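You operate a simulated robot arm through the tools that you are given. There is no shell and no other tool.

The job below is to be done with a simulated robot arm. You get a single attempt, and the scene is never put back.

JOB
With the socket block switched off, swap the charger's plug for the lamp's.
Fine: the lamp's plug goes into the yellow socket, where the charger's was; the charger's plug stands on the machine's top by the block; switch the block on again; the other plugs stay in. Set down upright: white mains plug, teal mains plug.
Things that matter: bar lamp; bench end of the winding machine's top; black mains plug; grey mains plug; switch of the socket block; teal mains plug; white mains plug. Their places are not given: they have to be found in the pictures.

The check looks at the end state, three seconds after you hand in, the way a careful person would. Anything else that was tipped, shoved, dropped, spilled or broken makes it a failure.

ROBOT AND FRAMES
A 6-joint arm with a fingered hand, fixed in place. Base frame: the origin is at the foot of the arm, x ahead of it, y to its left, z up; the work surface is at about z = 95. Lengths are in cm, angles in degrees, forces in N, time in s.
With the tool pointing down near the work surface it reaches from about 34 to 74 cm from the base axis. Its first joint turns from -115.0 to 115.0 degrees. Payload 4 kg.
Tool frame: the origin (TCP) lies between the finger pads and is the grasp point; the fingertips stand 2.6 cm ahead of it; z points along the fingers, y is the line along which they close. The gripper opens to 13.2 cm. The gripper's body begins 7.3 cm behind the TCP. The gripper is a hand of 4 fingers: y runs from the thumb to the fingers, the wrist lies at [0, 0, -23.9] in the tool frame, and closing takes about 1.5 s.
Orientation is that of the tool frame in the base frame, as a unit quaternion [w, x, y, z]. With the fingers straight down and closing along the base's y, the tool's x points along the base's -x, its y along +y and its z along -z.

CONTROLS
- The arm moves only by the tool drive_tool. Its argument "series" is one flat list of numbers, 7 for each row, row after row: the shift along the tool's x, y, z in units of 250 mm (1.0 is 250 mm), then the turn, a rotation vector about the tool's x, y, z in units of 120 degrees (1.0 is 120 degrees), then the gripper command, from -1 (fully open) to 1 (shut), values between in proportion. In form: [tx, ty, tz, wx, wy, wz, gripper, tx, ty, tz, wx, wy, wz, gripper, ...]. A call has 1 to 20 rows; each row is the pose to reach, as a shift and turn from the pose commanded when the call began, along the tool's axes at that moment. A call with a number of a shift or a turn outside -1 to 1 is refused whole. Rows are played at 5 a second. More than 5 cm and 8.6 degrees between two rows, or a gripper value outside its range, and nothing of the call is played. A pose out of reach is approached as far as the arm can. The call stops where the force on the tool passes 90 N (or 10 N more than at its start, if that is more) or the arm is blocked; 0.2 s more then pass. Each finger travels about 15.3 cm/s and halts on what it meets, pressing with about 33 N; the grip force reading is that of the motor and also rises with nothing between the fingers. The clock runs only during rows and for 0.2 s after the last one: add rows that repeat a pose to give the fingers time. It gives the time, the measured TCP pose, the force on the tool (base axes), the opening and the grip force at its end, in the units of the frame above (readings bear some noise), with the torque about the TCP (base axes, N m) and any sound that the robot's microphone picked up.
- Cameras (640 x 400 px; columns grow to the right, rows downward): "scene" is fixed at [22.24, 50.18, 169.93]; the picture's right is [-0.11, 0.99, 0.00], its down [0.96, 0.10, -0.27] and it looks along [-0.27, -0.03, -0.96] (base axes); focal length 291 px, centre (320, 200). "wrist" rides on the gripper at [6.8, 0.2, -9.7] in the tool frame; the picture's right is [-0.03, 1.00, 0.00], its down [-0.82, -0.02, -0.58] and it looks along [-0.58, -0.01, 0.82] (tool axes); focal length 270 px, centre (320, 200).
- get_image(camera): a new picture of that camera. No time passes.
- slide_trunk(by): slides the trunk up (or, below 0, down) by that many cm; the arm rides with it, the base frame stays. It gives what a move gives, with no picture.
- preshape(shape): the hand has 4 fingers and takes this shape, open, in about a second: jaw (thumb against the fingers, like two jaws); tri (thumb and two fingers); tip (a fingertip pinch); poke (one finger out to press); point (the index stretched); flat (the hand flat); cup (the hand cupped); fist (a fist). The gripper value then closes the fingers along that shape, each until it touches; the sizes above hold for jaw. It gives what a move gives, with no picture.
- locate(camera, pixels): for up to 12 pixels [column, row] of the newest picture of that camera ("zoom" is the newest enlarged one), the place [x, y, z] in the base frame of the surface seen there, good to about 0.2 cm. No time passes.
- zoom(camera, box): a new picture of the part [left, top, right, bottom] of that camera's present view, enlarged. No time passes.
- job_done(): hands the job in; it is judged then, once.

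Unless the task says otherwise, let go and move clear before handing in.

The tools are called after "Request:" as a command line: name --argument value ..., lists and objects as JSON in quotes. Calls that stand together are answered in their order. drive_tool: Moves the arm, as the interface text tells. Its arguments: {"type":"object","properties":{"series":{"type":"array","items":{"type":"number"}}},"required":["series"]} The other tools are called the same way: slide_trunk (by) slides the trunk up or down; preshape (shape) gives the hand a shape; get_image (camera) takes a picture; locate (camera, pixels) gives the place of the surface under pixels of a picture; zoom (camera, box) takes an enlarged picture of a part of a camera's view; job_done () hands the job in.

At the start:

```text
time_s: 0.0
ee_pos: [-2.86, 40.8, 131.8]
tcp_rot: [0.0, 0.0, 1.0, 0.0]
force: [0.0, 0.4, -0.4]
moment: [-0.01, -0.01, 0.01]
grip_width: 13.21
grip_force: 0.0
shape: jaw
trunk travel left (down, up): [-90.0, 9.0]
```

scene: 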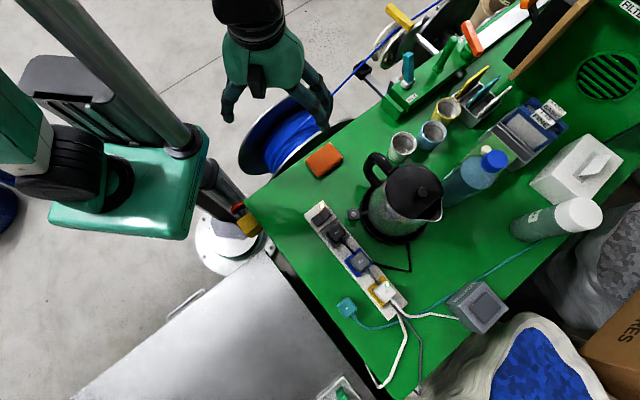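
wrist: 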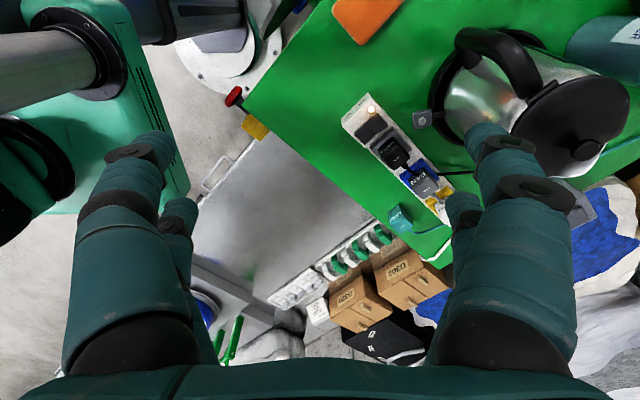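

The scene picture shows the socket block running from about (318,212) to (395,310), with a white plug in the yellow socket near (382,291) and a teal plug standing on the green top near (347,307). I'll zoom in on the block first.

Request:
zoom --camera "scene" --box '[290, 190, 450, 330]'

Request:
zoom --camera "wrist" --box '[320, 80, 520, 280]'

Request:
zoom --camera "scene" --box '[320, 250, 520, 400]'

```text
2.86 times, centred on (370, 260) of scene
```

zoom: 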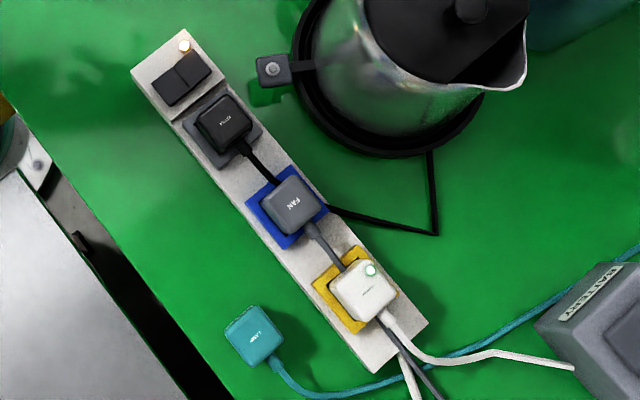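

```text
2.00 times, centred on (420, 180) of wrist
```

zoom: 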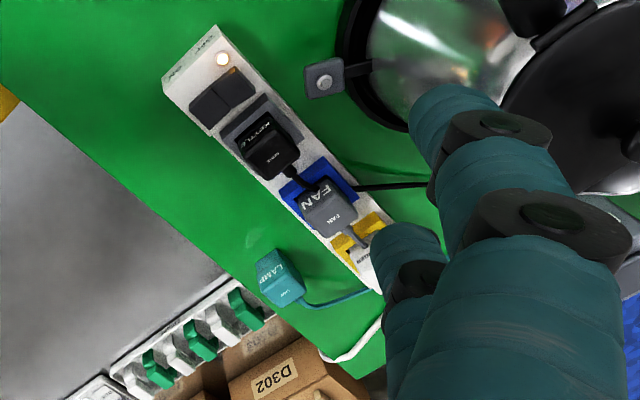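

```text
2.67 times, centred on (420, 325) of scene
```

zoom: 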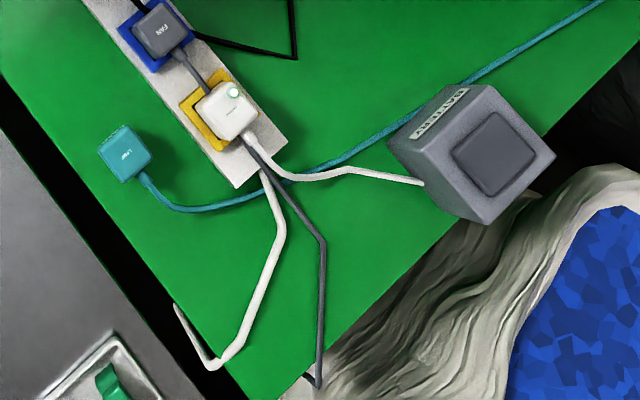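

The rocker switch sits at about (182,78) in the first zoom with its lit lamp at (184,46). The plugs are labelled kettle (black), fan (grey), white charger with a green light, and teal LAMP. I'll take a fresh zoom and locate these features.

Request:
zoom --camera "scene" --box '[300, 195, 380, 245]'

Request:
locate --camera "zoom" --pixels '[[100, 110], [155, 70], [115, 190], [205, 130], [140, 165], [185, 140], [215, 195], [60, 125], [165, 180], [250, 260], [90, 250], [210, 100]]'

```text
8.00 times, centred on (340, 220) of scene
```

zoom: 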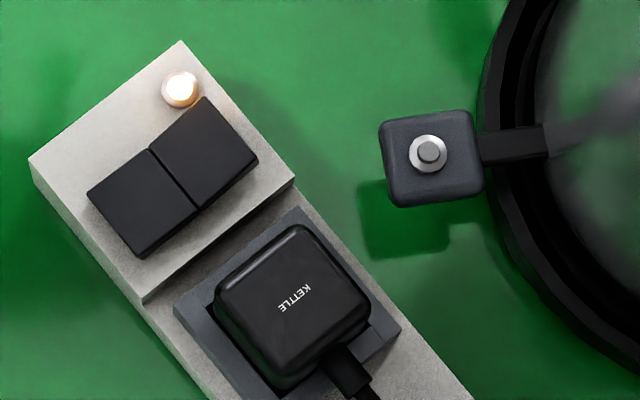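

```text
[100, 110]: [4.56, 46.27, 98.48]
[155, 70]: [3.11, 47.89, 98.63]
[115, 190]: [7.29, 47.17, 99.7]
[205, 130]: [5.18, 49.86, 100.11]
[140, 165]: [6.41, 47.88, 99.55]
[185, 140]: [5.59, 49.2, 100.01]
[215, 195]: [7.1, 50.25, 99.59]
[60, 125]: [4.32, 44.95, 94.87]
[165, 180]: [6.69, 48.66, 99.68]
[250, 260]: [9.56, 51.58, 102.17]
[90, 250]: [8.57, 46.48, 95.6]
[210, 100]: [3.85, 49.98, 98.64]
```

The rocker has two halves split by the line from (150,148) to (200,208) in the zoom. I'll measure the height of each half and the block's edges.

Request:
locate --camera "zoom" --pixels '[[95, 195], [140, 245], [118, 220], [150, 205], [165, 160], [190, 200], [175, 180], [205, 105], [250, 155], [225, 130], [205, 155], [182, 90]]'

Request:
locate --camera "zoom" --pixels '[[40, 160], [180, 48], [285, 182], [145, 290], [235, 265], [300, 235], [360, 300], [280, 370], [320, 310], [345, 370], [430, 152], [400, 190]]'

```text
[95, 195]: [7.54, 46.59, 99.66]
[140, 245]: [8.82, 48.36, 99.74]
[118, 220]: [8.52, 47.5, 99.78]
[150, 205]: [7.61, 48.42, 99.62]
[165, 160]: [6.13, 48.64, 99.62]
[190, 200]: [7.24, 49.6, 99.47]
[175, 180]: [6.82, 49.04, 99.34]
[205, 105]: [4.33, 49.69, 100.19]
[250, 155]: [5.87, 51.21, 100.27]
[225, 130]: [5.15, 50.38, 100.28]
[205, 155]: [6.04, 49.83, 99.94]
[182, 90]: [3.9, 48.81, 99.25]
```

```text
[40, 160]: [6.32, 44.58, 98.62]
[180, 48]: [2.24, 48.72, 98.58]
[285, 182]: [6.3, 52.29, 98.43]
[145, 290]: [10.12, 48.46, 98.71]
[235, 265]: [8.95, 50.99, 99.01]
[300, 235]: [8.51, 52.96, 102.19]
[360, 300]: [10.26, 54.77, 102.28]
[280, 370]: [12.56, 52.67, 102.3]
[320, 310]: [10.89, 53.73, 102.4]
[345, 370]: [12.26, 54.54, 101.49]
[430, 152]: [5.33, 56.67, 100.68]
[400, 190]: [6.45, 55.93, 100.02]
```

The half near the lit lamp rises outward to z≈100.3 while the other stays about 99.7, so the raised half centred near (5.1, 50.4) is the one to press for off. Next I'll zoom in on the white and teal plugs.

Request:
zoom --camera "scene" --box '[350, 260, 430, 310]'

Request:
locate --camera "zoom" --pixels '[[160, 215], [200, 140], [260, 170], [230, 200], [290, 250], [180, 250], [250, 280], [320, 220], [130, 180], [260, 260], [330, 380], [440, 300]]'

Request:
zoom --camera "scene" --box '[320, 280, 400, 330]'

Request:
locate --camera "zoom" --pixels '[[140, 160], [240, 120], [215, 200], [180, 260], [290, 210], [210, 185], [300, 290], [400, 360], [500, 330], [100, 100], [400, 100], [240, 290]]'

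```text
8.00 times, centred on (390, 285) of scene
```

zoom: 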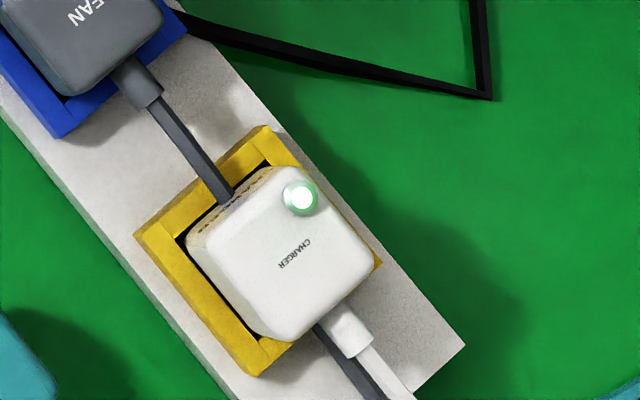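

```text
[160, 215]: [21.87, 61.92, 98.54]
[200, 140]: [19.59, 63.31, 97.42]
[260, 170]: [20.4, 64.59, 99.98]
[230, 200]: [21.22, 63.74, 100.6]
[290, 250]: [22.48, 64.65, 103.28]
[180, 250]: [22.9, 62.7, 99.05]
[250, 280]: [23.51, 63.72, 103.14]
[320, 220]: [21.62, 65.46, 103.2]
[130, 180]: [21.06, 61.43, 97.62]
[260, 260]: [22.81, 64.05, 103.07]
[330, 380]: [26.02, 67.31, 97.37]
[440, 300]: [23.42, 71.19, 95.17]
```

```text
8.00 times, centred on (360, 305) of scene
```

zoom: 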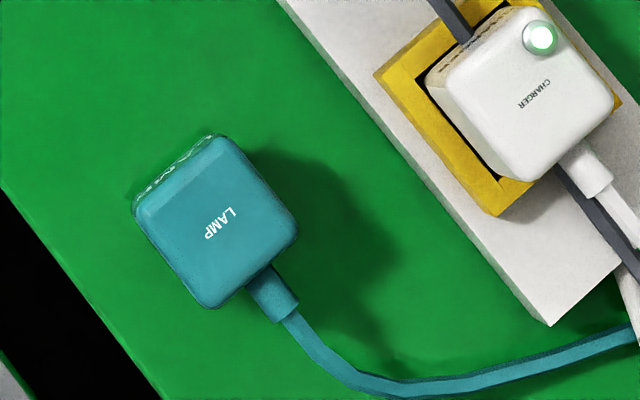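

```text
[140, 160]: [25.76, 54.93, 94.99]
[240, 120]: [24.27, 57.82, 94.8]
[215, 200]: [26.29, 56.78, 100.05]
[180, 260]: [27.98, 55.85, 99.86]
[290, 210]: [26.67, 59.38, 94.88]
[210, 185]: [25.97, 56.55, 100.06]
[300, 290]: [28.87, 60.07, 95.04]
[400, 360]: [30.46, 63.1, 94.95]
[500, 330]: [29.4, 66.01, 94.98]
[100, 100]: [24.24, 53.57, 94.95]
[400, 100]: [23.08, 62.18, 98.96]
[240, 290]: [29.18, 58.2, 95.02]
```

The white charger plug's top is near (22.5, 64.6, 103.2) and the teal lamp plug's top near (26.3, 56.8, 100.05), standing on the green at z≈95. Next I'll locate the kettle, its lever and the edges of the green top.

Request:
get_image --camera "scene"

Request:
locate --camera "scene" --pixels '[[372, 165], [380, 155], [411, 185], [436, 212], [408, 172], [354, 214], [375, 225], [405, 238], [325, 160], [403, 148], [432, 134], [483, 165]]'

Request:
locate --camera "scene" --pixels '[[325, 305], [310, 290], [345, 330], [360, 350], [250, 200], [290, 255], [480, 305], [460, 318], [420, 300], [400, 320], [400, 380], [400, 345]]'

```text
taken
```

scene: 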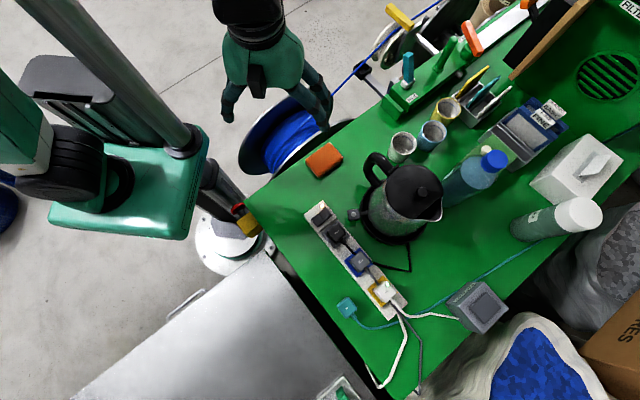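

```text
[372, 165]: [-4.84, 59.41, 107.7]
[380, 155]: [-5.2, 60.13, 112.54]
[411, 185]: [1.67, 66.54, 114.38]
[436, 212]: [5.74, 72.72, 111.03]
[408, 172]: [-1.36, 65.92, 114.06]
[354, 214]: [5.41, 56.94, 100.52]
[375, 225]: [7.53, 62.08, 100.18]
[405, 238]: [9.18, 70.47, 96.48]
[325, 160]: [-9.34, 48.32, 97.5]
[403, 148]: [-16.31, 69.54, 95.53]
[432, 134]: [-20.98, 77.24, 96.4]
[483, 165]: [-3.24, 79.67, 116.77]
```

```text
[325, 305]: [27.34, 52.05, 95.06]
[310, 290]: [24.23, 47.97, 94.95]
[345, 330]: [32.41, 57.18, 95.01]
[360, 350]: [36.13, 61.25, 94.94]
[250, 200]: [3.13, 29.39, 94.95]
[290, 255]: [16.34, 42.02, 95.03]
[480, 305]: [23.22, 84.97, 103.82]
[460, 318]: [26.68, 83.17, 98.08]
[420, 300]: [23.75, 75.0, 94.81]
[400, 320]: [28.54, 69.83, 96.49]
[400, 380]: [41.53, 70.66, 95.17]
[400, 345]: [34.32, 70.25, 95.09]
```

The kettle rises to z≈114 around (1.7, 66.5), with its handle near (-5, 60). The green edge runs through (24.2, 48.0) and (32.4, 57.2). I'll put the hand in the poke shape high up here and see where the finger is.

Request:
preshape --shape "poke"

Request:
get_image --camera "wrist"

Request:
zoom --camera "scene" --box '[200, 0, 360, 130]'

```text
time_s: 0.9
ee_pos: [-2.73, 40.84, 131.83]
tcp_rot: [-0.001, 0.0, 1.0, 0.001]
force: [1.2, 1.1, 0.4]
moment: [0.0, 0.01, 0.01]
grip_width: 0.01
grip_force: 0.1
shape: poke
trunk travel left (down, up): [-90.0, 9.0]
```

```text
taken
```

wrist: 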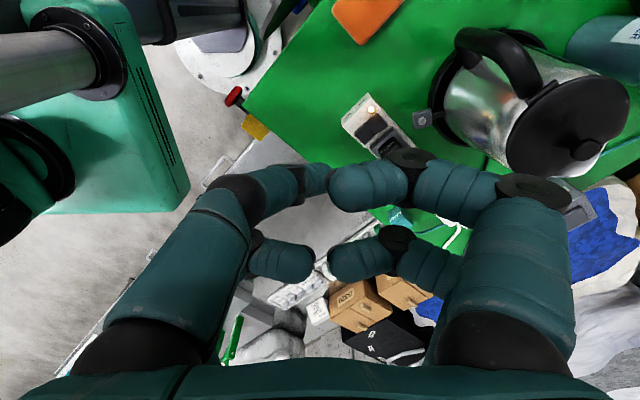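

```text
3.08 times, centred on (280, 65) of scene
```

zoom: 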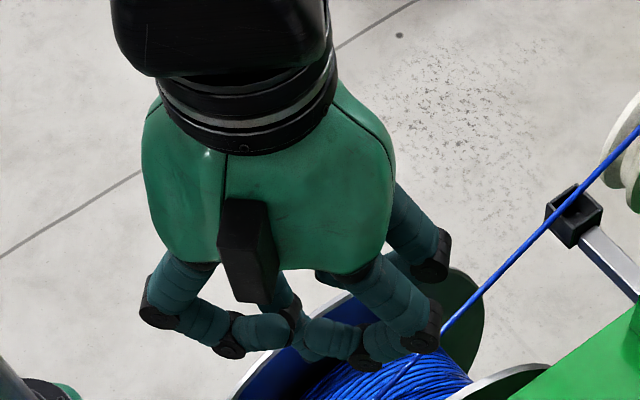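

In poke, the fingers come together around (320,185) and (310,262) in the wrist picture, and it isn't clear which one pokes. I'll locate the fingertips.

Request:
locate --camera "wrist" --pixels '[[345, 190], [315, 178], [300, 262], [345, 262], [400, 158], [240, 190], [405, 185], [280, 190], [385, 260], [265, 255], [535, 190], [395, 240]]'

Request:
zoom --camera "wrist" --box '[180, 120, 500, 320]'

```text
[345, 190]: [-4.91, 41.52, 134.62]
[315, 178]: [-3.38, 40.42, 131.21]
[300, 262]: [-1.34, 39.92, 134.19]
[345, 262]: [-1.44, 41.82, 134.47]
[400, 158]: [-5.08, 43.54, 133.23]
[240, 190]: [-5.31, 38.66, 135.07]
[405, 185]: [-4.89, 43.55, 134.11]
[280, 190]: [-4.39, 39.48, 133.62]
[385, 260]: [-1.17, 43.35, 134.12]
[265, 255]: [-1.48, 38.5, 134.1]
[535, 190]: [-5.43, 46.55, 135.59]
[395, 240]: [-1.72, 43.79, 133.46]
```

```text
2.00 times, centred on (340, 220) of wrist
```

zoom: 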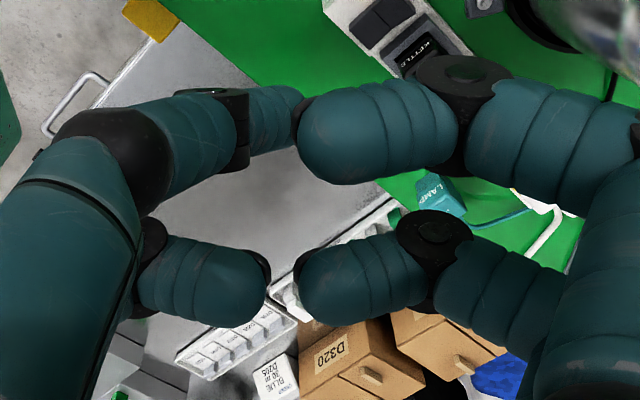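

In poke, the left front finger reaches lowest, to z≈131.2 at pixel (315,178), and the others are curled at about 134. I'll compare with the point shape.

Request:
preshape --shape "point"

Request:
zoom --camera "wrist" --box '[180, 120, 500, 320]'

Request:
zoom --camera "scene" --box '[200, 0, 360, 130]'

```text
time_s: 1.8
ee_pos: [-2.75, 40.76, 131.79]
tcp_rot: [0.001, 0.0, 1.0, 0.0]
force: [0.0, 0.3, 0.3]
moment: [0.01, 0.0, -0.01]
grip_width: 0.0
grip_force: 0.1
shape: point
trunk travel left (down, up): [-90.0, 9.0]
```

```text
2.00 times, centred on (340, 220) of wrist
```

zoom: 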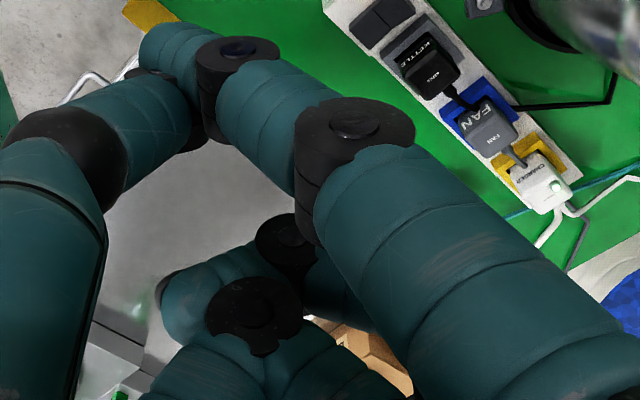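

```text
3.08 times, centred on (280, 65) of scene
```

zoom: 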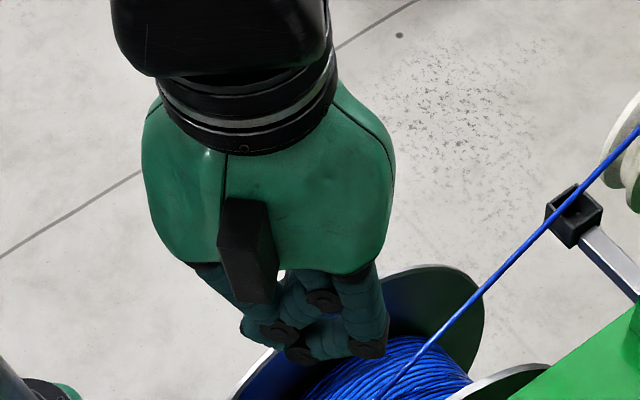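

In point, the right front finger runs out toward pixel (262,145). I'll locate its tip, then check the tip shape.

Request:
locate --camera "zoom" --pixels '[[165, 50], [240, 50], [355, 125], [150, 40]]'

Request:
get_image --camera "wrist"

Request:
locate --camera "wrist" --pixels '[[262, 145], [253, 140], [258, 155], [299, 145], [357, 182], [325, 165], [240, 180], [260, 170], [280, 265], [270, 140], [245, 165]]'

Request:
preshape --shape "tip"

Request:
zoom --camera "wrist" --box '[180, 120, 500, 320]'

```text
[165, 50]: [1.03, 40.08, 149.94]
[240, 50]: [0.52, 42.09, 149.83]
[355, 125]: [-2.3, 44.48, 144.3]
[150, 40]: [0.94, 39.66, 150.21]
```

```text
taken
```

wrist: 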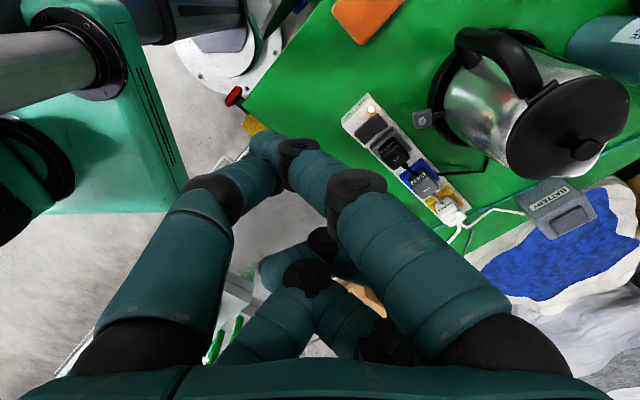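

```text
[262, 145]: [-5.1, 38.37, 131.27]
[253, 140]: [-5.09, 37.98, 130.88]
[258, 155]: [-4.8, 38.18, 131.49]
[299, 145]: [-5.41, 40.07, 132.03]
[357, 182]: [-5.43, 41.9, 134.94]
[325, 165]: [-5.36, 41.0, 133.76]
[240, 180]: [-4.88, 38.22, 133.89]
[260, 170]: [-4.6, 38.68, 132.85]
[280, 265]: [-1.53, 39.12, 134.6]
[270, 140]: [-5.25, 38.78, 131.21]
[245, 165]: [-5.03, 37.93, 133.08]
```

```text
time_s: 2.7
ee_pos: [-2.84, 40.83, 131.81]
tcp_rot: [-0.001, 0.0, 1.0, 0.0]
force: [-0.9, -0.2, -0.1]
moment: [0.02, 0.0, 0.01]
grip_width: 13.21
grip_force: 0.0
shape: tip
trunk travel left (down, up): [-90.0, 9.0]
```

```text
2.00 times, centred on (340, 220) of wrist
```

zoom: 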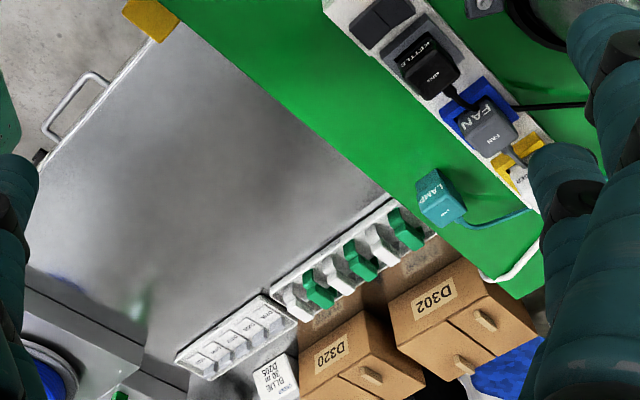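

Tip starts wide open at 13.2, so poke looks like the right shape for pressing. I'll go back to poke and measure its extended finger more closely.

Request:
preshape --shape "poke"

Request:
zoom --camera "wrist" --box '[230, 130, 430, 255]'

Request:
locate --camera "zoom" --pixels '[[310, 150], [300, 130], [320, 175], [260, 140], [290, 200], [240, 170], [180, 160], [350, 170], [120, 180], [60, 180], [200, 200], [305, 115]]'

```text
time_s: 3.6
ee_pos: [-2.86, 40.88, 131.84]
tcp_rot: [0.0, 0.0, 1.0, 0.0]
force: [1.1, -1.1, 0.2]
moment: [0.0, -0.01, 0.01]
grip_width: 0.0
grip_force: 0.0
shape: poke
trunk travel left (down, up): [-90.0, 9.0]
```

```text
3.20 times, centred on (330, 192) of wrist
```

zoom: 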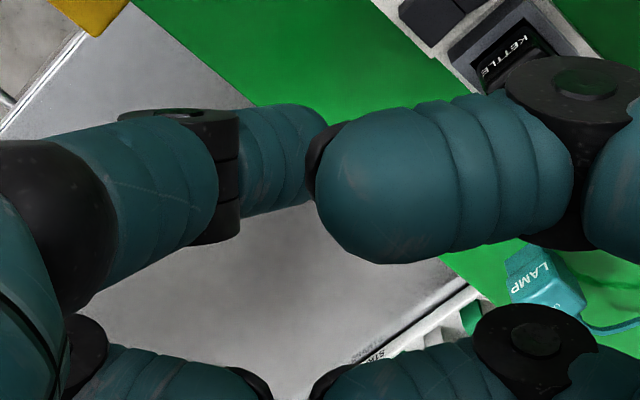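

```text
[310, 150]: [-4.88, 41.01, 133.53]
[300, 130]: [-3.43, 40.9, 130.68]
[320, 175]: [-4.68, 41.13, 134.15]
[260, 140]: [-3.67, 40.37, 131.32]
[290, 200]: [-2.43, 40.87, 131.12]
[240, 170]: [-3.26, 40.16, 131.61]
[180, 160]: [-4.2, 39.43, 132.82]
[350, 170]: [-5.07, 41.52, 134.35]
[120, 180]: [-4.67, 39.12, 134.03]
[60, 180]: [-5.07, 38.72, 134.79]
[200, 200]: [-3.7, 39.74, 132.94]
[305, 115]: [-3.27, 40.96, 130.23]
```

In poke, the extended finger's chain runs (-4.2, 39.4, 132.8) → (-3.3, 41.0, 130.2), so its tip lies about on the tool axis roughly 2.6 cm ahead. Before moving I'll find the block's long edges to get its exact heading.

Request:
zoom --camera "scene" --box '[300, 200, 420, 320]'

Request:
locate --camera "zoom" --pixels '[[250, 180], [330, 270], [300, 210], [350, 175], [380, 250], [430, 300], [290, 160], [340, 235]]'

```text
3.33 times, centred on (360, 260) of scene
```

zoom: 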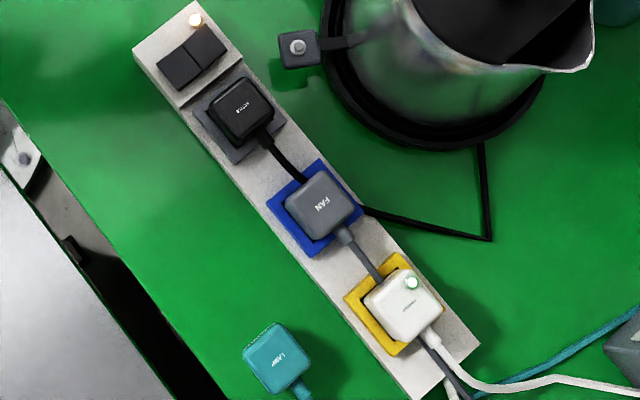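

```text
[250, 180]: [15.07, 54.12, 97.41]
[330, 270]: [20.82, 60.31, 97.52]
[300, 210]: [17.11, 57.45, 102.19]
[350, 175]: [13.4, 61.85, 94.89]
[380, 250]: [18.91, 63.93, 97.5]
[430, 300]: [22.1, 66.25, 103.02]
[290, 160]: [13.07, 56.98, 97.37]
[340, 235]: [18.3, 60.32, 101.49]
```

The block's socket face is at z≈97.4 and it runs at roughly 45° in x-y. I'll turn the hand 45° and move over the switch, stopping at z≈112.

Request:
drive_tool --series '[-0.041, 0.047, 0.099, 0, 0, -0.047, -1, -0.0825, 0.094, 0.198, 0, 0, -0.094, -1, -0.124, 0.141, 0.297, 0, 0, -0.141, -1, -0.165, 0.188, 0.396, 0, 0, -0.188, -1, -0.206, 0.235, 0.495, 0, 0, -0.235, -1, -0.248, 0.282, 0.594, 0, 0, -0.282, -1, -0.289, 0.329, 0.693, 0, 0, -0.329, -1, -0.33, 0.376, 0.792, 0, 0, -0.375, -1, -0.33, 0.376, 0.792, 0, 0, -0.375, -1]'

Request:
get_image --camera "wrist"

Request:
get_image --camera "scene"

```text
time_s: 5.6
ee_pos: [5.5, 50.09, 112.04]
tcp_rot: [0.0, -0.382, 0.924, 0.0]
force: [0.0, 0.5, 0.0]
moment: [0.0, 0.0, -0.01]
grip_width: 0.0
grip_force: 0.0
shape: poke
trunk travel left (down, up): [-90.0, 9.0]
```

```text
taken
```

wrist: 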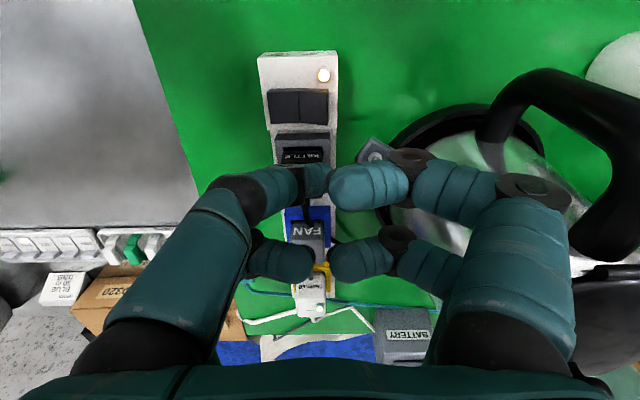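

```text
taken
```

scene: 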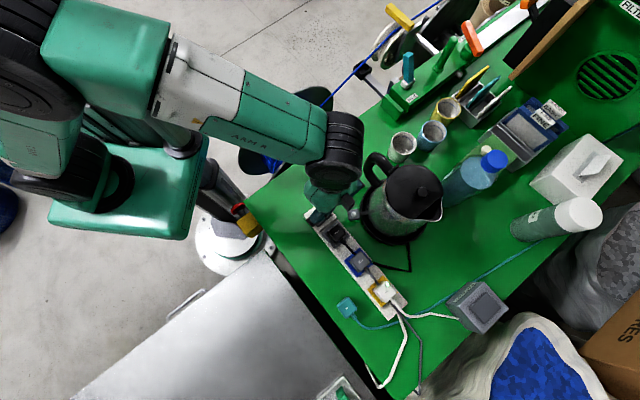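

The hand is over the switch at (5.5, 50.1, 112.0). In the wrist view the rocker's right half is at about (314,105), below the lit lamp at (323,75). I'll zoom there and refine the rocker and block edge positions.

Request:
zoom --camera "wrist" --box '[248, 40, 358, 170]'

Request:
locate --camera "wrist" --pixels '[[261, 60], [268, 100], [274, 140], [335, 58], [335, 90], [332, 130], [303, 92], [326, 92], [303, 122], [326, 122], [314, 107], [285, 107]]'

```text
3.08 times, centred on (303, 105) of wrist
```

zoom: 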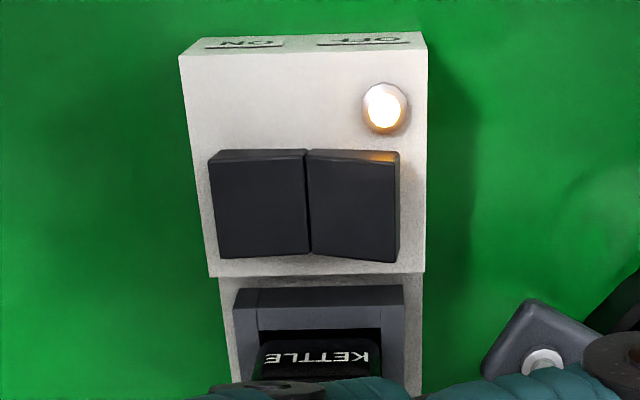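

```text
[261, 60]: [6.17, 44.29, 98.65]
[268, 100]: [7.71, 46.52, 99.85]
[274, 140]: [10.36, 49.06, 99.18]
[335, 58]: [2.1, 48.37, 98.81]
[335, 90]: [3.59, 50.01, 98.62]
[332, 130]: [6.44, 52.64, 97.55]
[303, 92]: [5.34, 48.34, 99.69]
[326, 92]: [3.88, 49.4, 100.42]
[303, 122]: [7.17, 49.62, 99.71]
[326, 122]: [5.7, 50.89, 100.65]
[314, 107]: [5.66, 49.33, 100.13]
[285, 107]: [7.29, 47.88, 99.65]
```

The end of the block is labelled ON on the left and OFF on the right, and the right OFF half is raised. I'll shift 0.4 cm to centre on it and come down to z≈104.

Request:
drive_tool --series '[0.016, 0, 0.08, 0, 0, 0, -1, 0.016, 0, 0.16, 0, 0, 0, -1, 0.016, 0, 0.24, 0, 0, 0, -1, 0.016, 0, 0.32, 0, 0, 0, -1, 0.016, 0, 0.32, 0, 0, 0, -1]'

Request:
get_image --camera "wrist"

Request:
zoom --camera "wrist" --box '[230, 100, 430, 225]'

```text
time_s: 6.8
ee_pos: [5.21, 49.93, 103.95]
tcp_rot: [0.0, -0.383, 0.924, -0.001]
force: [0.4, 0.5, -0.3]
moment: [0.0, 0.0, -0.02]
grip_width: 0.0
grip_force: 0.0
shape: poke
trunk travel left (down, up): [-90.0, 9.0]
```

```text
taken
```

wrist: 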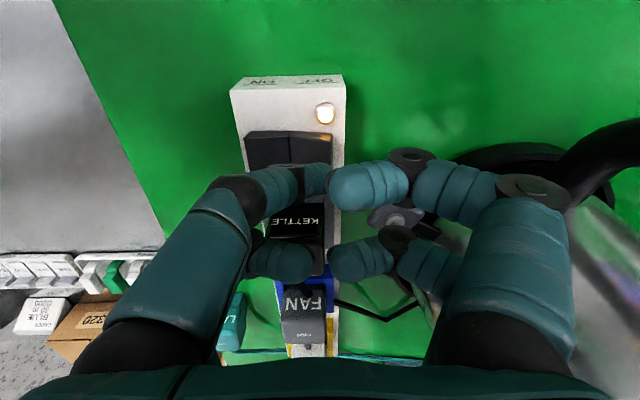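

```text
3.20 times, centred on (330, 162) of wrist
```

zoom: 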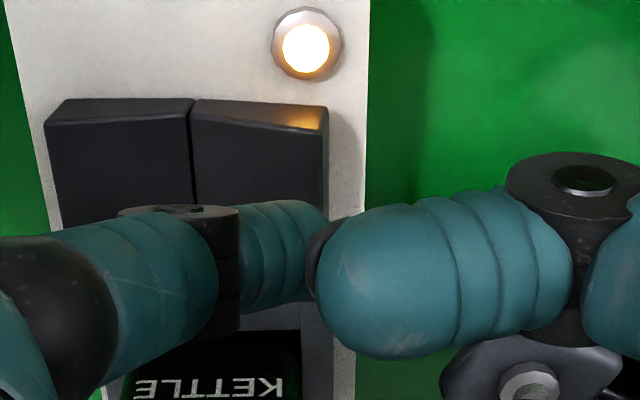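

The lamp is still lit at (325,112) and the poke finger sits in front of the right half's outer edge, just above it. I'll press down slowly and watch the force and any sound.

Request:
drive_tool --series '[0, 0, 0.012, 0, 0, 0, -1, 0, 0, 0.024, 0, 0, 0, -1, 0, 0, 0.036, 0, 0, 0, -1, 0, 0, 0.048, 0, 0, 0, -1]'

```text
time_s: 7.8
ee_pos: [5.21, 49.81, 102.76]
tcp_rot: [0.001, -0.383, 0.924, 0.0]
force: [0.1, 0.1, 0.4]
moment: [-0.03, -0.05, -0.01]
grip_width: 0.03
grip_force: 0.0
shape: poke
trunk travel left (down, up): [-90.0, 9.0]
```

At z=102.76 there is still no contact force. I'll keep going down in small steps.

Request:
drive_tool --series '[0, 0, 0.008, 0, 0, 0, -1, 0, 0, 0.016, 0, 0, 0, -1, 0, 0, 0.024, 0, 0, 0, -1]'

Request:
zoom --camera "wrist" --box '[230, 70, 430, 195]'

```text
time_s: 8.6
ee_pos: [5.18, 49.85, 102.49]
tcp_rot: [0.0, -0.382, 0.924, 0.003]
force: [0.0, -2.1, 20.7]
moment: [-0.07, 0.06, -0.02]
grip_width: 0.03
grip_force: 0.1
shape: poke
trunk travel left (down, up): [-90.0, 9.0]
```

```text
3.20 times, centred on (330, 132) of wrist
```

zoom: 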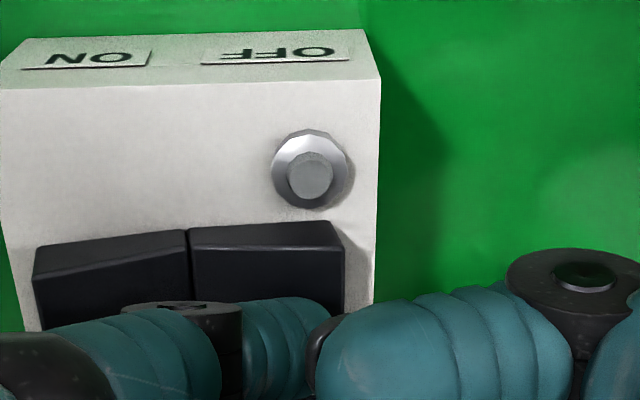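

The lamp at (325,124) is now dark and the left half is raised, so the block is switched off. I'll lift straight up to z≈115.

Request:
drive_tool --series '[0, 0, -0.06, 0, 0, 0, -1, 0, 0, -0.15, 0, 0, 0, -1, 0, 0, -0.3, 0, 0, 0, -1, 0, 0, -0.45, 0, 0, 0, -1, 0, 0, -0.5, 0, 0, 0, -1]'

Request:
zoom --camera "wrist" --box '[248, 40, 358, 170]'

Request:
get_image --camera "scene"

```text
time_s: 9.8
ee_pos: [5.3, 49.94, 114.77]
tcp_rot: [-0.001, -0.383, 0.924, 0.0]
force: [0.4, -0.4, 0.1]
moment: [-0.02, -0.03, -0.01]
grip_width: 0.01
grip_force: 0.1
shape: poke
trunk travel left (down, up): [-90.0, 9.0]
```

```text
3.08 times, centred on (303, 105) of wrist
```

zoom: 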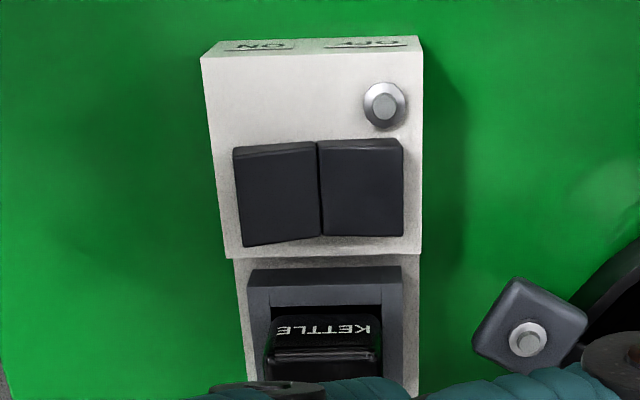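

```text
taken
```

scene: 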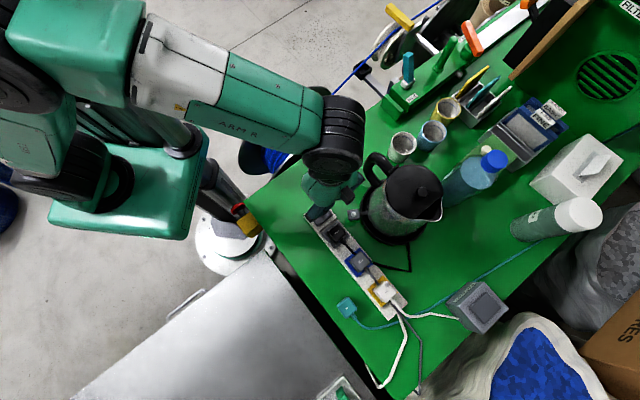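

The block stays off, with its lamp dark at (385,105) in the zoom. Now I'll travel at z≈118 along the block to above the charger plug and open the hand in jaw shape.

Request:
drive_tool --series '[0, 0, -0.13, 0, 0, 0, -1, -0.15, -0.0115, -0.13, 0, 0, 0, -1, -0.3, -0.023, -0.13, 0, 0, 0, -1, -0.45, -0.0345, -0.13, 0, 0, 0, -1, -0.6, -0.046, -0.13, 0, 0, 0, -1, -0.75, -0.0575, -0.13, 0, 0, 0, -1, -0.9, -0.069, -0.13, 0, 0, 0, -1, -0.9037, -0.069, -0.13, 0, 0, 0, -1]'

Request:
preshape --shape "jaw"

Request:
get_image --camera "wrist"

Request:
get_image --camera "scene"

```text
time_s: 11.6
ee_pos: [22.08, 63.94, 117.67]
tcp_rot: [0.0, -0.383, 0.924, 0.0]
force: [-0.7, 0.9, 0.0]
moment: [-0.03, -0.02, -0.01]
grip_width: 0.02
grip_force: 0.1
shape: poke
out of reach, approached as far as the arm can: row 7, 8
trunk travel left (down, up): [-90.0, 9.0]
```

```text
time_s: 12.5
ee_pos: [22.14, 63.72, 117.72]
tcp_rot: [0.0, -0.382, 0.924, 0.0]
force: [0.8, -0.3, 0.3]
moment: [-0.02, 0.01, 0.0]
grip_width: 13.21
grip_force: 0.1
shape: jaw
trunk travel left (down, up): [-90.0, 9.0]
```

```text
taken
```

wrist: 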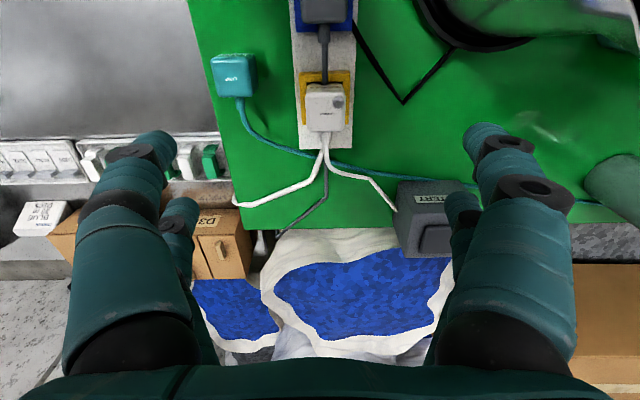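

```text
taken
```

scene: 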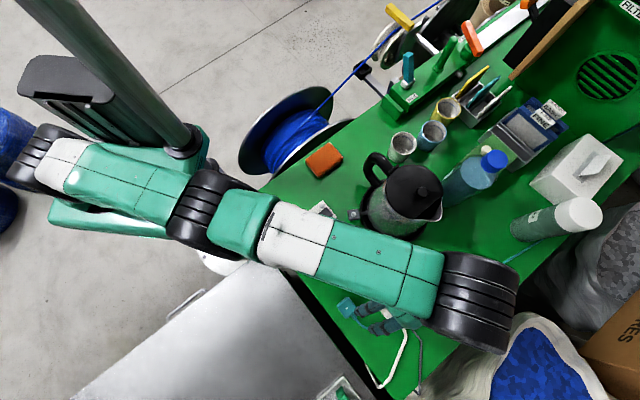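

The arm ran out of reach at (22.1, 63.8, 117.7), but the view is good: charger plug at (325,107), lamp plug at (233,75) and the yellow bezel around them. I'll zoom in on both plugs and measure them.

Request:
zoom --camera "wrist" --box '[280, 55, 370, 155]'

Request:
locate --camera "zoom" --pixels '[[260, 150], [390, 150], [260, 270], [390, 270], [320, 210], [330, 330], [220, 280], [440, 280], [235, 130], [420, 130], [320, 60], [310, 180]]'

Request:
zoom --camera "wrist" --box '[195, 40, 275, 110]'

Request:
locate --camera "zoom" --pixels '[[210, 130], [370, 130], [220, 230], [390, 230], [310, 180], [320, 330], [240, 300], [400, 300], [420, 330], [440, 300], [210, 270], [300, 140]]'

```text
4.00 times, centred on (325, 105) of wrist
```

zoom: 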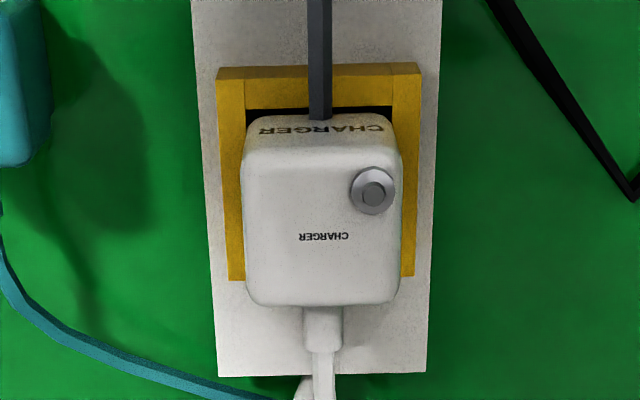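

```text
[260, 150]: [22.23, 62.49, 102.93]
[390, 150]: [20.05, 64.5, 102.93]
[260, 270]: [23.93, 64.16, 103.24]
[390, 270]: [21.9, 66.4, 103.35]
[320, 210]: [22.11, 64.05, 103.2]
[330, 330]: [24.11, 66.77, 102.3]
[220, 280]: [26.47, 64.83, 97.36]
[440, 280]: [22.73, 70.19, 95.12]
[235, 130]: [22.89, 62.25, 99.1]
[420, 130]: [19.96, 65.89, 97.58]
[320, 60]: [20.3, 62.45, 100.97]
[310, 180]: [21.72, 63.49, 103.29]
```

```text
5.71 times, centred on (235, 75) of wrist
```

zoom: 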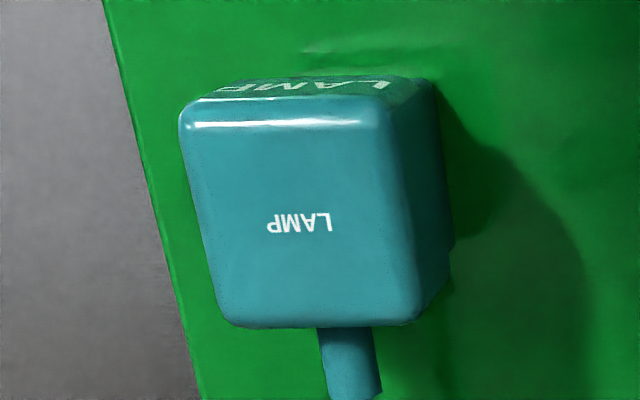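

```text
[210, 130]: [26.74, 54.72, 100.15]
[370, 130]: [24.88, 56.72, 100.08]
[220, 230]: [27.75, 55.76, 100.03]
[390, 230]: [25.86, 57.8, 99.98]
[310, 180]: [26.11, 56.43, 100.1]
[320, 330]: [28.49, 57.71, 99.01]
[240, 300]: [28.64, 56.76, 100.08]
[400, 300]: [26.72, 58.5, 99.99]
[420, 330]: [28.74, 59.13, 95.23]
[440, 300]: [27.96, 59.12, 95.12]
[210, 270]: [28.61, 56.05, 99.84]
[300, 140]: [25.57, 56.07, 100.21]
```

The charger's top face is centred near (22.1, 64.4, 103.2) and the lamp's near (26.5, 56.7, 100.05), both close to 45°. I'll raise the trunk 6 cm for more reach, after measuring where the jaw fingers sit.

Request:
locate --camera "wrist" --pixels '[[150, 140], [180, 205], [490, 130], [462, 200], [495, 150], [140, 170], [178, 225], [462, 215], [530, 190], [110, 200], [482, 125], [158, 133]]'

Request:
slide_trunk --by 6

Request:
get_image --camera "wrist"

```text
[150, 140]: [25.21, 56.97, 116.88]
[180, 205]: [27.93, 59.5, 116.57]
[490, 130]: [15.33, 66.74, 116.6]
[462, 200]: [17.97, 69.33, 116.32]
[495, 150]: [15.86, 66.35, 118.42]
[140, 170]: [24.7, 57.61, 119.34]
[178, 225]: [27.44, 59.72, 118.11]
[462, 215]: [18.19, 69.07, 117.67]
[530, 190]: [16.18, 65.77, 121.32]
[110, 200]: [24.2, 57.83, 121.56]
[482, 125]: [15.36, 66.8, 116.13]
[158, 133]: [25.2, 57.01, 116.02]
```

```text
time_s: 13.5
ee_pos: [22.11, 63.83, 123.61]
tcp_rot: [0.0, -0.383, 0.924, 0.0]
force: [0.1, 0.2, 0.0]
moment: [-0.04, 0.03, 0.02]
grip_width: 13.18
grip_force: 0.2
shape: jaw
trunk travel left (down, up): [-96.0, 3.0]
```

```text
taken
```

wrist: 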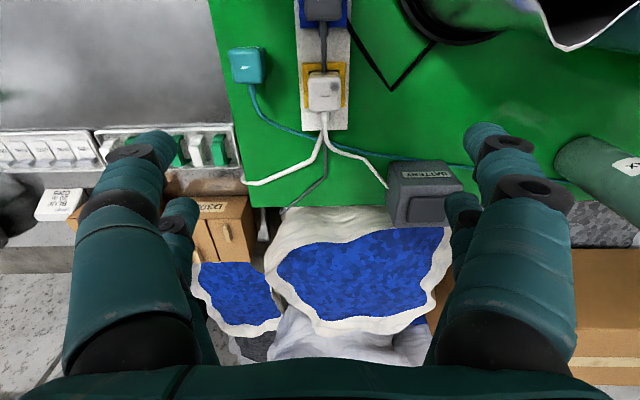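

With the hand raised to z=123.6 I have reach margin. The finger pairs sit at about tool x = ±1.8, so I'll half close to about 6.6 cm to keep them clear of the lamp plug, and come down over the charger to z≈108.

Request:
drive_tool --series '[-0.0175, 0.0175, 0.1, 0, 0, 0, 0, -0.0175, 0.0175, 0.22, 0, 0, 0, 0, -0.0175, 0.0175, 0.34, 0, 0, 0, 0, -0.0175, 0.0175, 0.46, 0, 0, 0, 0, -0.0175, 0.0175, 0.58, 0, 0, 0, 0, -0.0175, 0.0175, 0.624, 0, 0, 0, 0, -0.0175, 0.0175, 0.624, 0, 0, 0, 0]'

Request:
get_image --camera "wrist"

Request:
get_image --camera "scene"

```text
time_s: 15.1
ee_pos: [22.09, 64.31, 107.96]
tcp_rot: [0.0, -0.382, 0.924, 0.0]
force: [-0.1, -0.1, -0.8]
moment: [-0.02, 0.0, -0.02]
grip_width: 6.68
grip_force: 0.2
shape: jaw
trunk travel left (down, up): [-96.0, 3.0]
```

```text
taken
```

wrist: 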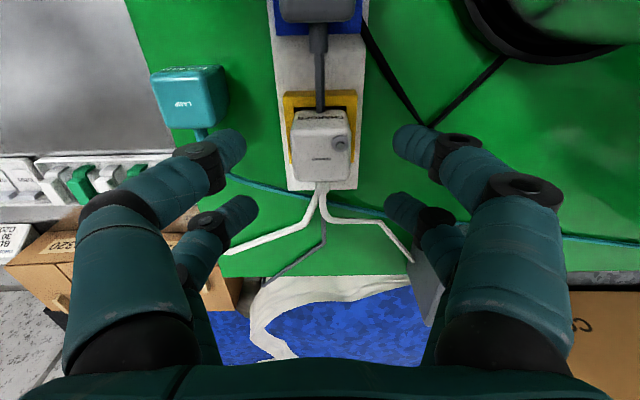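

```text
taken
```

scene: 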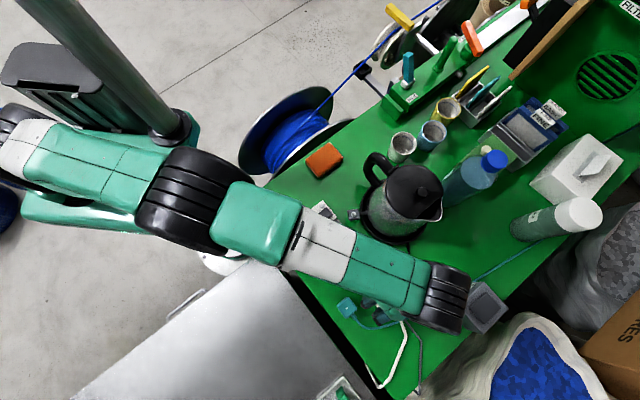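

The charger now fills (290–355, 110–182) in the wrist view, between the half-open fingers. I'll zoom in on it and fix its centre and heading.

Request:
zoom --camera "wrist" --box '[260, 70, 388, 200]'

Request:
locate --camera "wrist" --pixels '[[296, 128], [348, 126], [298, 170], [350, 170], [323, 148], [277, 60], [290, 180], [366, 60], [358, 180], [288, 100], [352, 98], [310, 50]]'

```text
3.08 times, centred on (324, 135) of wrist
```

zoom: 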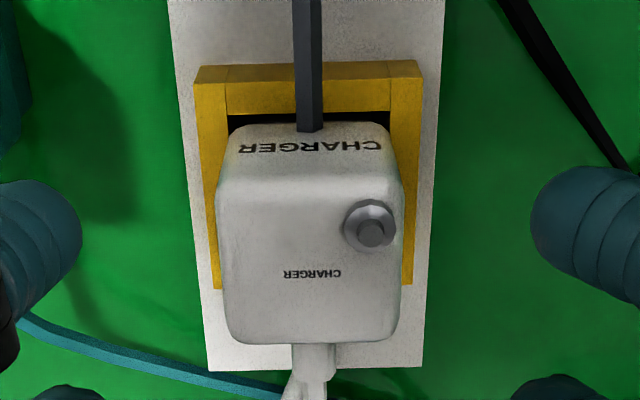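

```text
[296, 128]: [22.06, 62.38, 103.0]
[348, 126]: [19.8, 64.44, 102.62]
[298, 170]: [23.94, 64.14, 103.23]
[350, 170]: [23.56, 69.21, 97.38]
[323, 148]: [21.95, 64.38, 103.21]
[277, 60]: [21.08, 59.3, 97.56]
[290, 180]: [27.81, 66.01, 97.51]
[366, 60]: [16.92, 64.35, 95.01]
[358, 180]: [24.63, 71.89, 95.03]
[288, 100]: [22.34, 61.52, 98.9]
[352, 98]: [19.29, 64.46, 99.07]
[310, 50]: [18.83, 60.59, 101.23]
```

The block's left edge gives a heading of 44.9°, matching the hand, and the charger centre is about (22.3, 64.55). I'll come down to z≈102.2 with the fingers still half open.

Request:
drive_tool --series '[-0.006, 0.001, 0.08, 0, 0, 0, 0, -0.012, 0.001, 0.16, 0, 0, 0, 0, -0.012, 0.001, 0.23, 0, 0, 0, 0, -0.012, 0.001, 0.23, 0, 0, 0, 0]'

Request:
get_image --camera "wrist"

```text
time_s: 16.1
ee_pos: [22.32, 64.63, 102.3]
tcp_rot: [0.0, -0.383, 0.924, 0.0]
force: [0.0, -0.4, -0.5]
moment: [0.0, 0.01, -0.01]
grip_width: 6.66
grip_force: 0.0
shape: jaw
trunk travel left (down, up): [-96.0, 3.0]
```

```text
taken
```

wrist: 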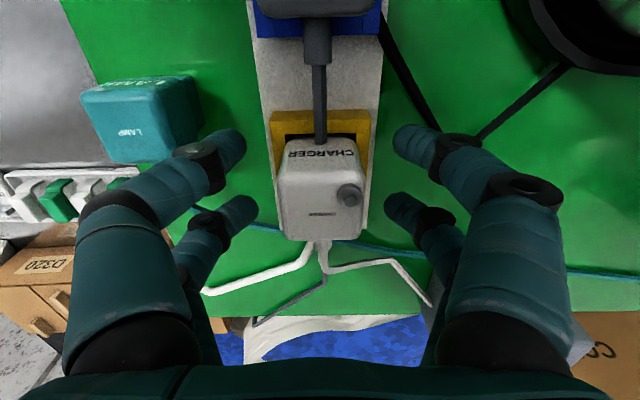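

The charger plug sits centred between the two finger pairs with no contact force. I'll close on it.

Request:
drive_tool --series '[0, 0, 0, 0, 0, 0, 0.2, 0, 0, 0, 0, 0, 0, 0.4, 0, 0, 0, 0, 0, 0, 0.6, 0, 0, 0, 0, 0, 0, 1, 0, 0, 0, 0, 0, 0, 1, 0, 0, 0, 0, 0, 0, 1, 0, 0, 0, 0, 0, 0, 1]'

Request:
get_image --camera "wrist"

```text
time_s: 17.7
ee_pos: [22.35, 64.61, 102.27]
tcp_rot: [0.0, -0.383, 0.924, 0.0]
force: [-1.3, -0.2, 0.0]
moment: [0.0, 0.05, 0.0]
grip_width: 2.4
grip_force: 33.1
shape: jaw
trunk travel left (down, up): [-96.0, 3.0]
```

```text
taken
```

wrist: 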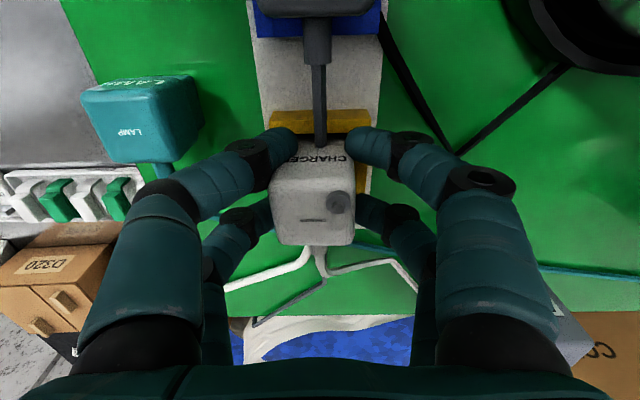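

The grip shows 33 N but the width reads 2.4 cm on a plug about 3.7 cm wide, so the fingertips may be curling around its corners. I'll zoom in before lifting.

Request:
zoom --camera "wrist" --box '[230, 100, 420, 270]'

Request:
locate --camera "wrist" --pixels '[[280, 178], [345, 175], [285, 235], [345, 235], [312, 205], [285, 145], [355, 145], [265, 190], [370, 210], [265, 215], [320, 150], [360, 155]]'

```text
2.35 times, centred on (325, 185) of wrist
```

zoom: 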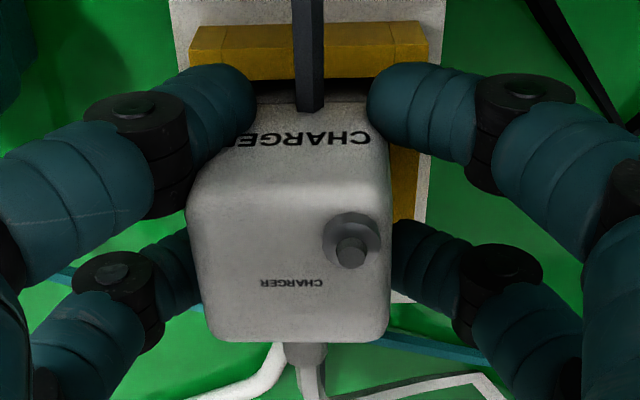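

```text
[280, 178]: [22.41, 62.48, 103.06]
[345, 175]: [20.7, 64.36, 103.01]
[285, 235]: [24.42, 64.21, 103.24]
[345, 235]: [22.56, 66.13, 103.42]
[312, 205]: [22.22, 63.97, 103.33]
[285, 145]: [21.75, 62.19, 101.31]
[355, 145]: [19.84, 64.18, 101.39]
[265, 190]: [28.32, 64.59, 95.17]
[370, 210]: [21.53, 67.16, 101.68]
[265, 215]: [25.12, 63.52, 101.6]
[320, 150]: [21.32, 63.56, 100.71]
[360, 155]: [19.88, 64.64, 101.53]
```

The front fingertips have slipped past the plug's front corners: the left tip covers the R of CHARGER at (250,135) in the zoom, and only the rear pair holds the sides. This grip is poor, so I'll open up and check whether the plug moved.

Request:
drive_tool --series '[0, 0, 0, 0, 0, 0, 0.4, 0, 0, 0, 0, 0, 0, 0, 0, 0, 0, 0, 0, 0, 0, 0, 0, 0, 0, 0, 0, 0]'

Request:
get_image --camera "wrist"

Request:
zoom --camera "wrist" --box '[230, 100, 420, 270]'

```text
time_s: 18.7
ee_pos: [22.36, 64.66, 102.36]
tcp_rot: [0.0, -0.383, 0.924, 0.0]
force: [-0.5, 0.0, 1.1]
moment: [-0.05, 0.01, -0.01]
grip_width: 6.55
grip_force: 0.1
shape: jaw
trunk travel left (down, up): [-96.0, 3.0]
```

```text
taken
```

wrist: 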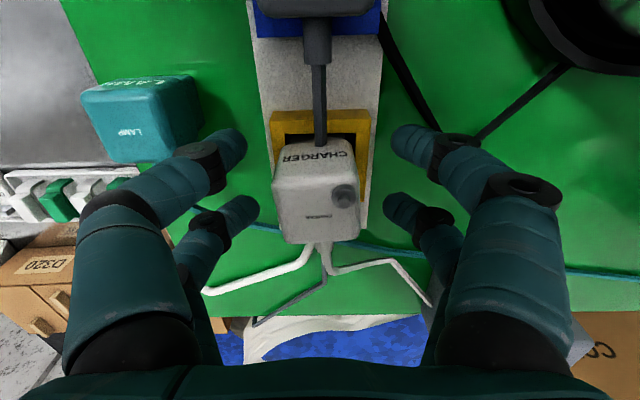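

```text
2.35 times, centred on (325, 185) of wrist
```

zoom: 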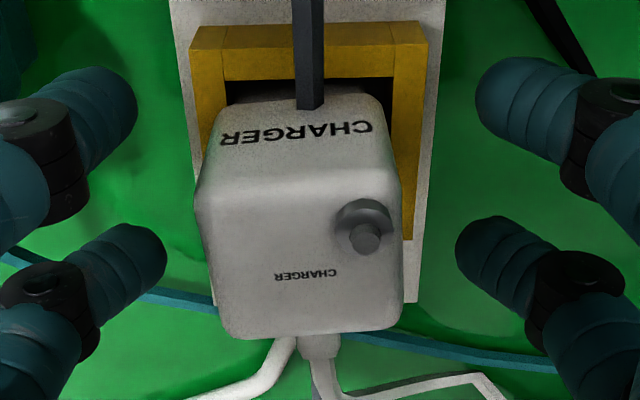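

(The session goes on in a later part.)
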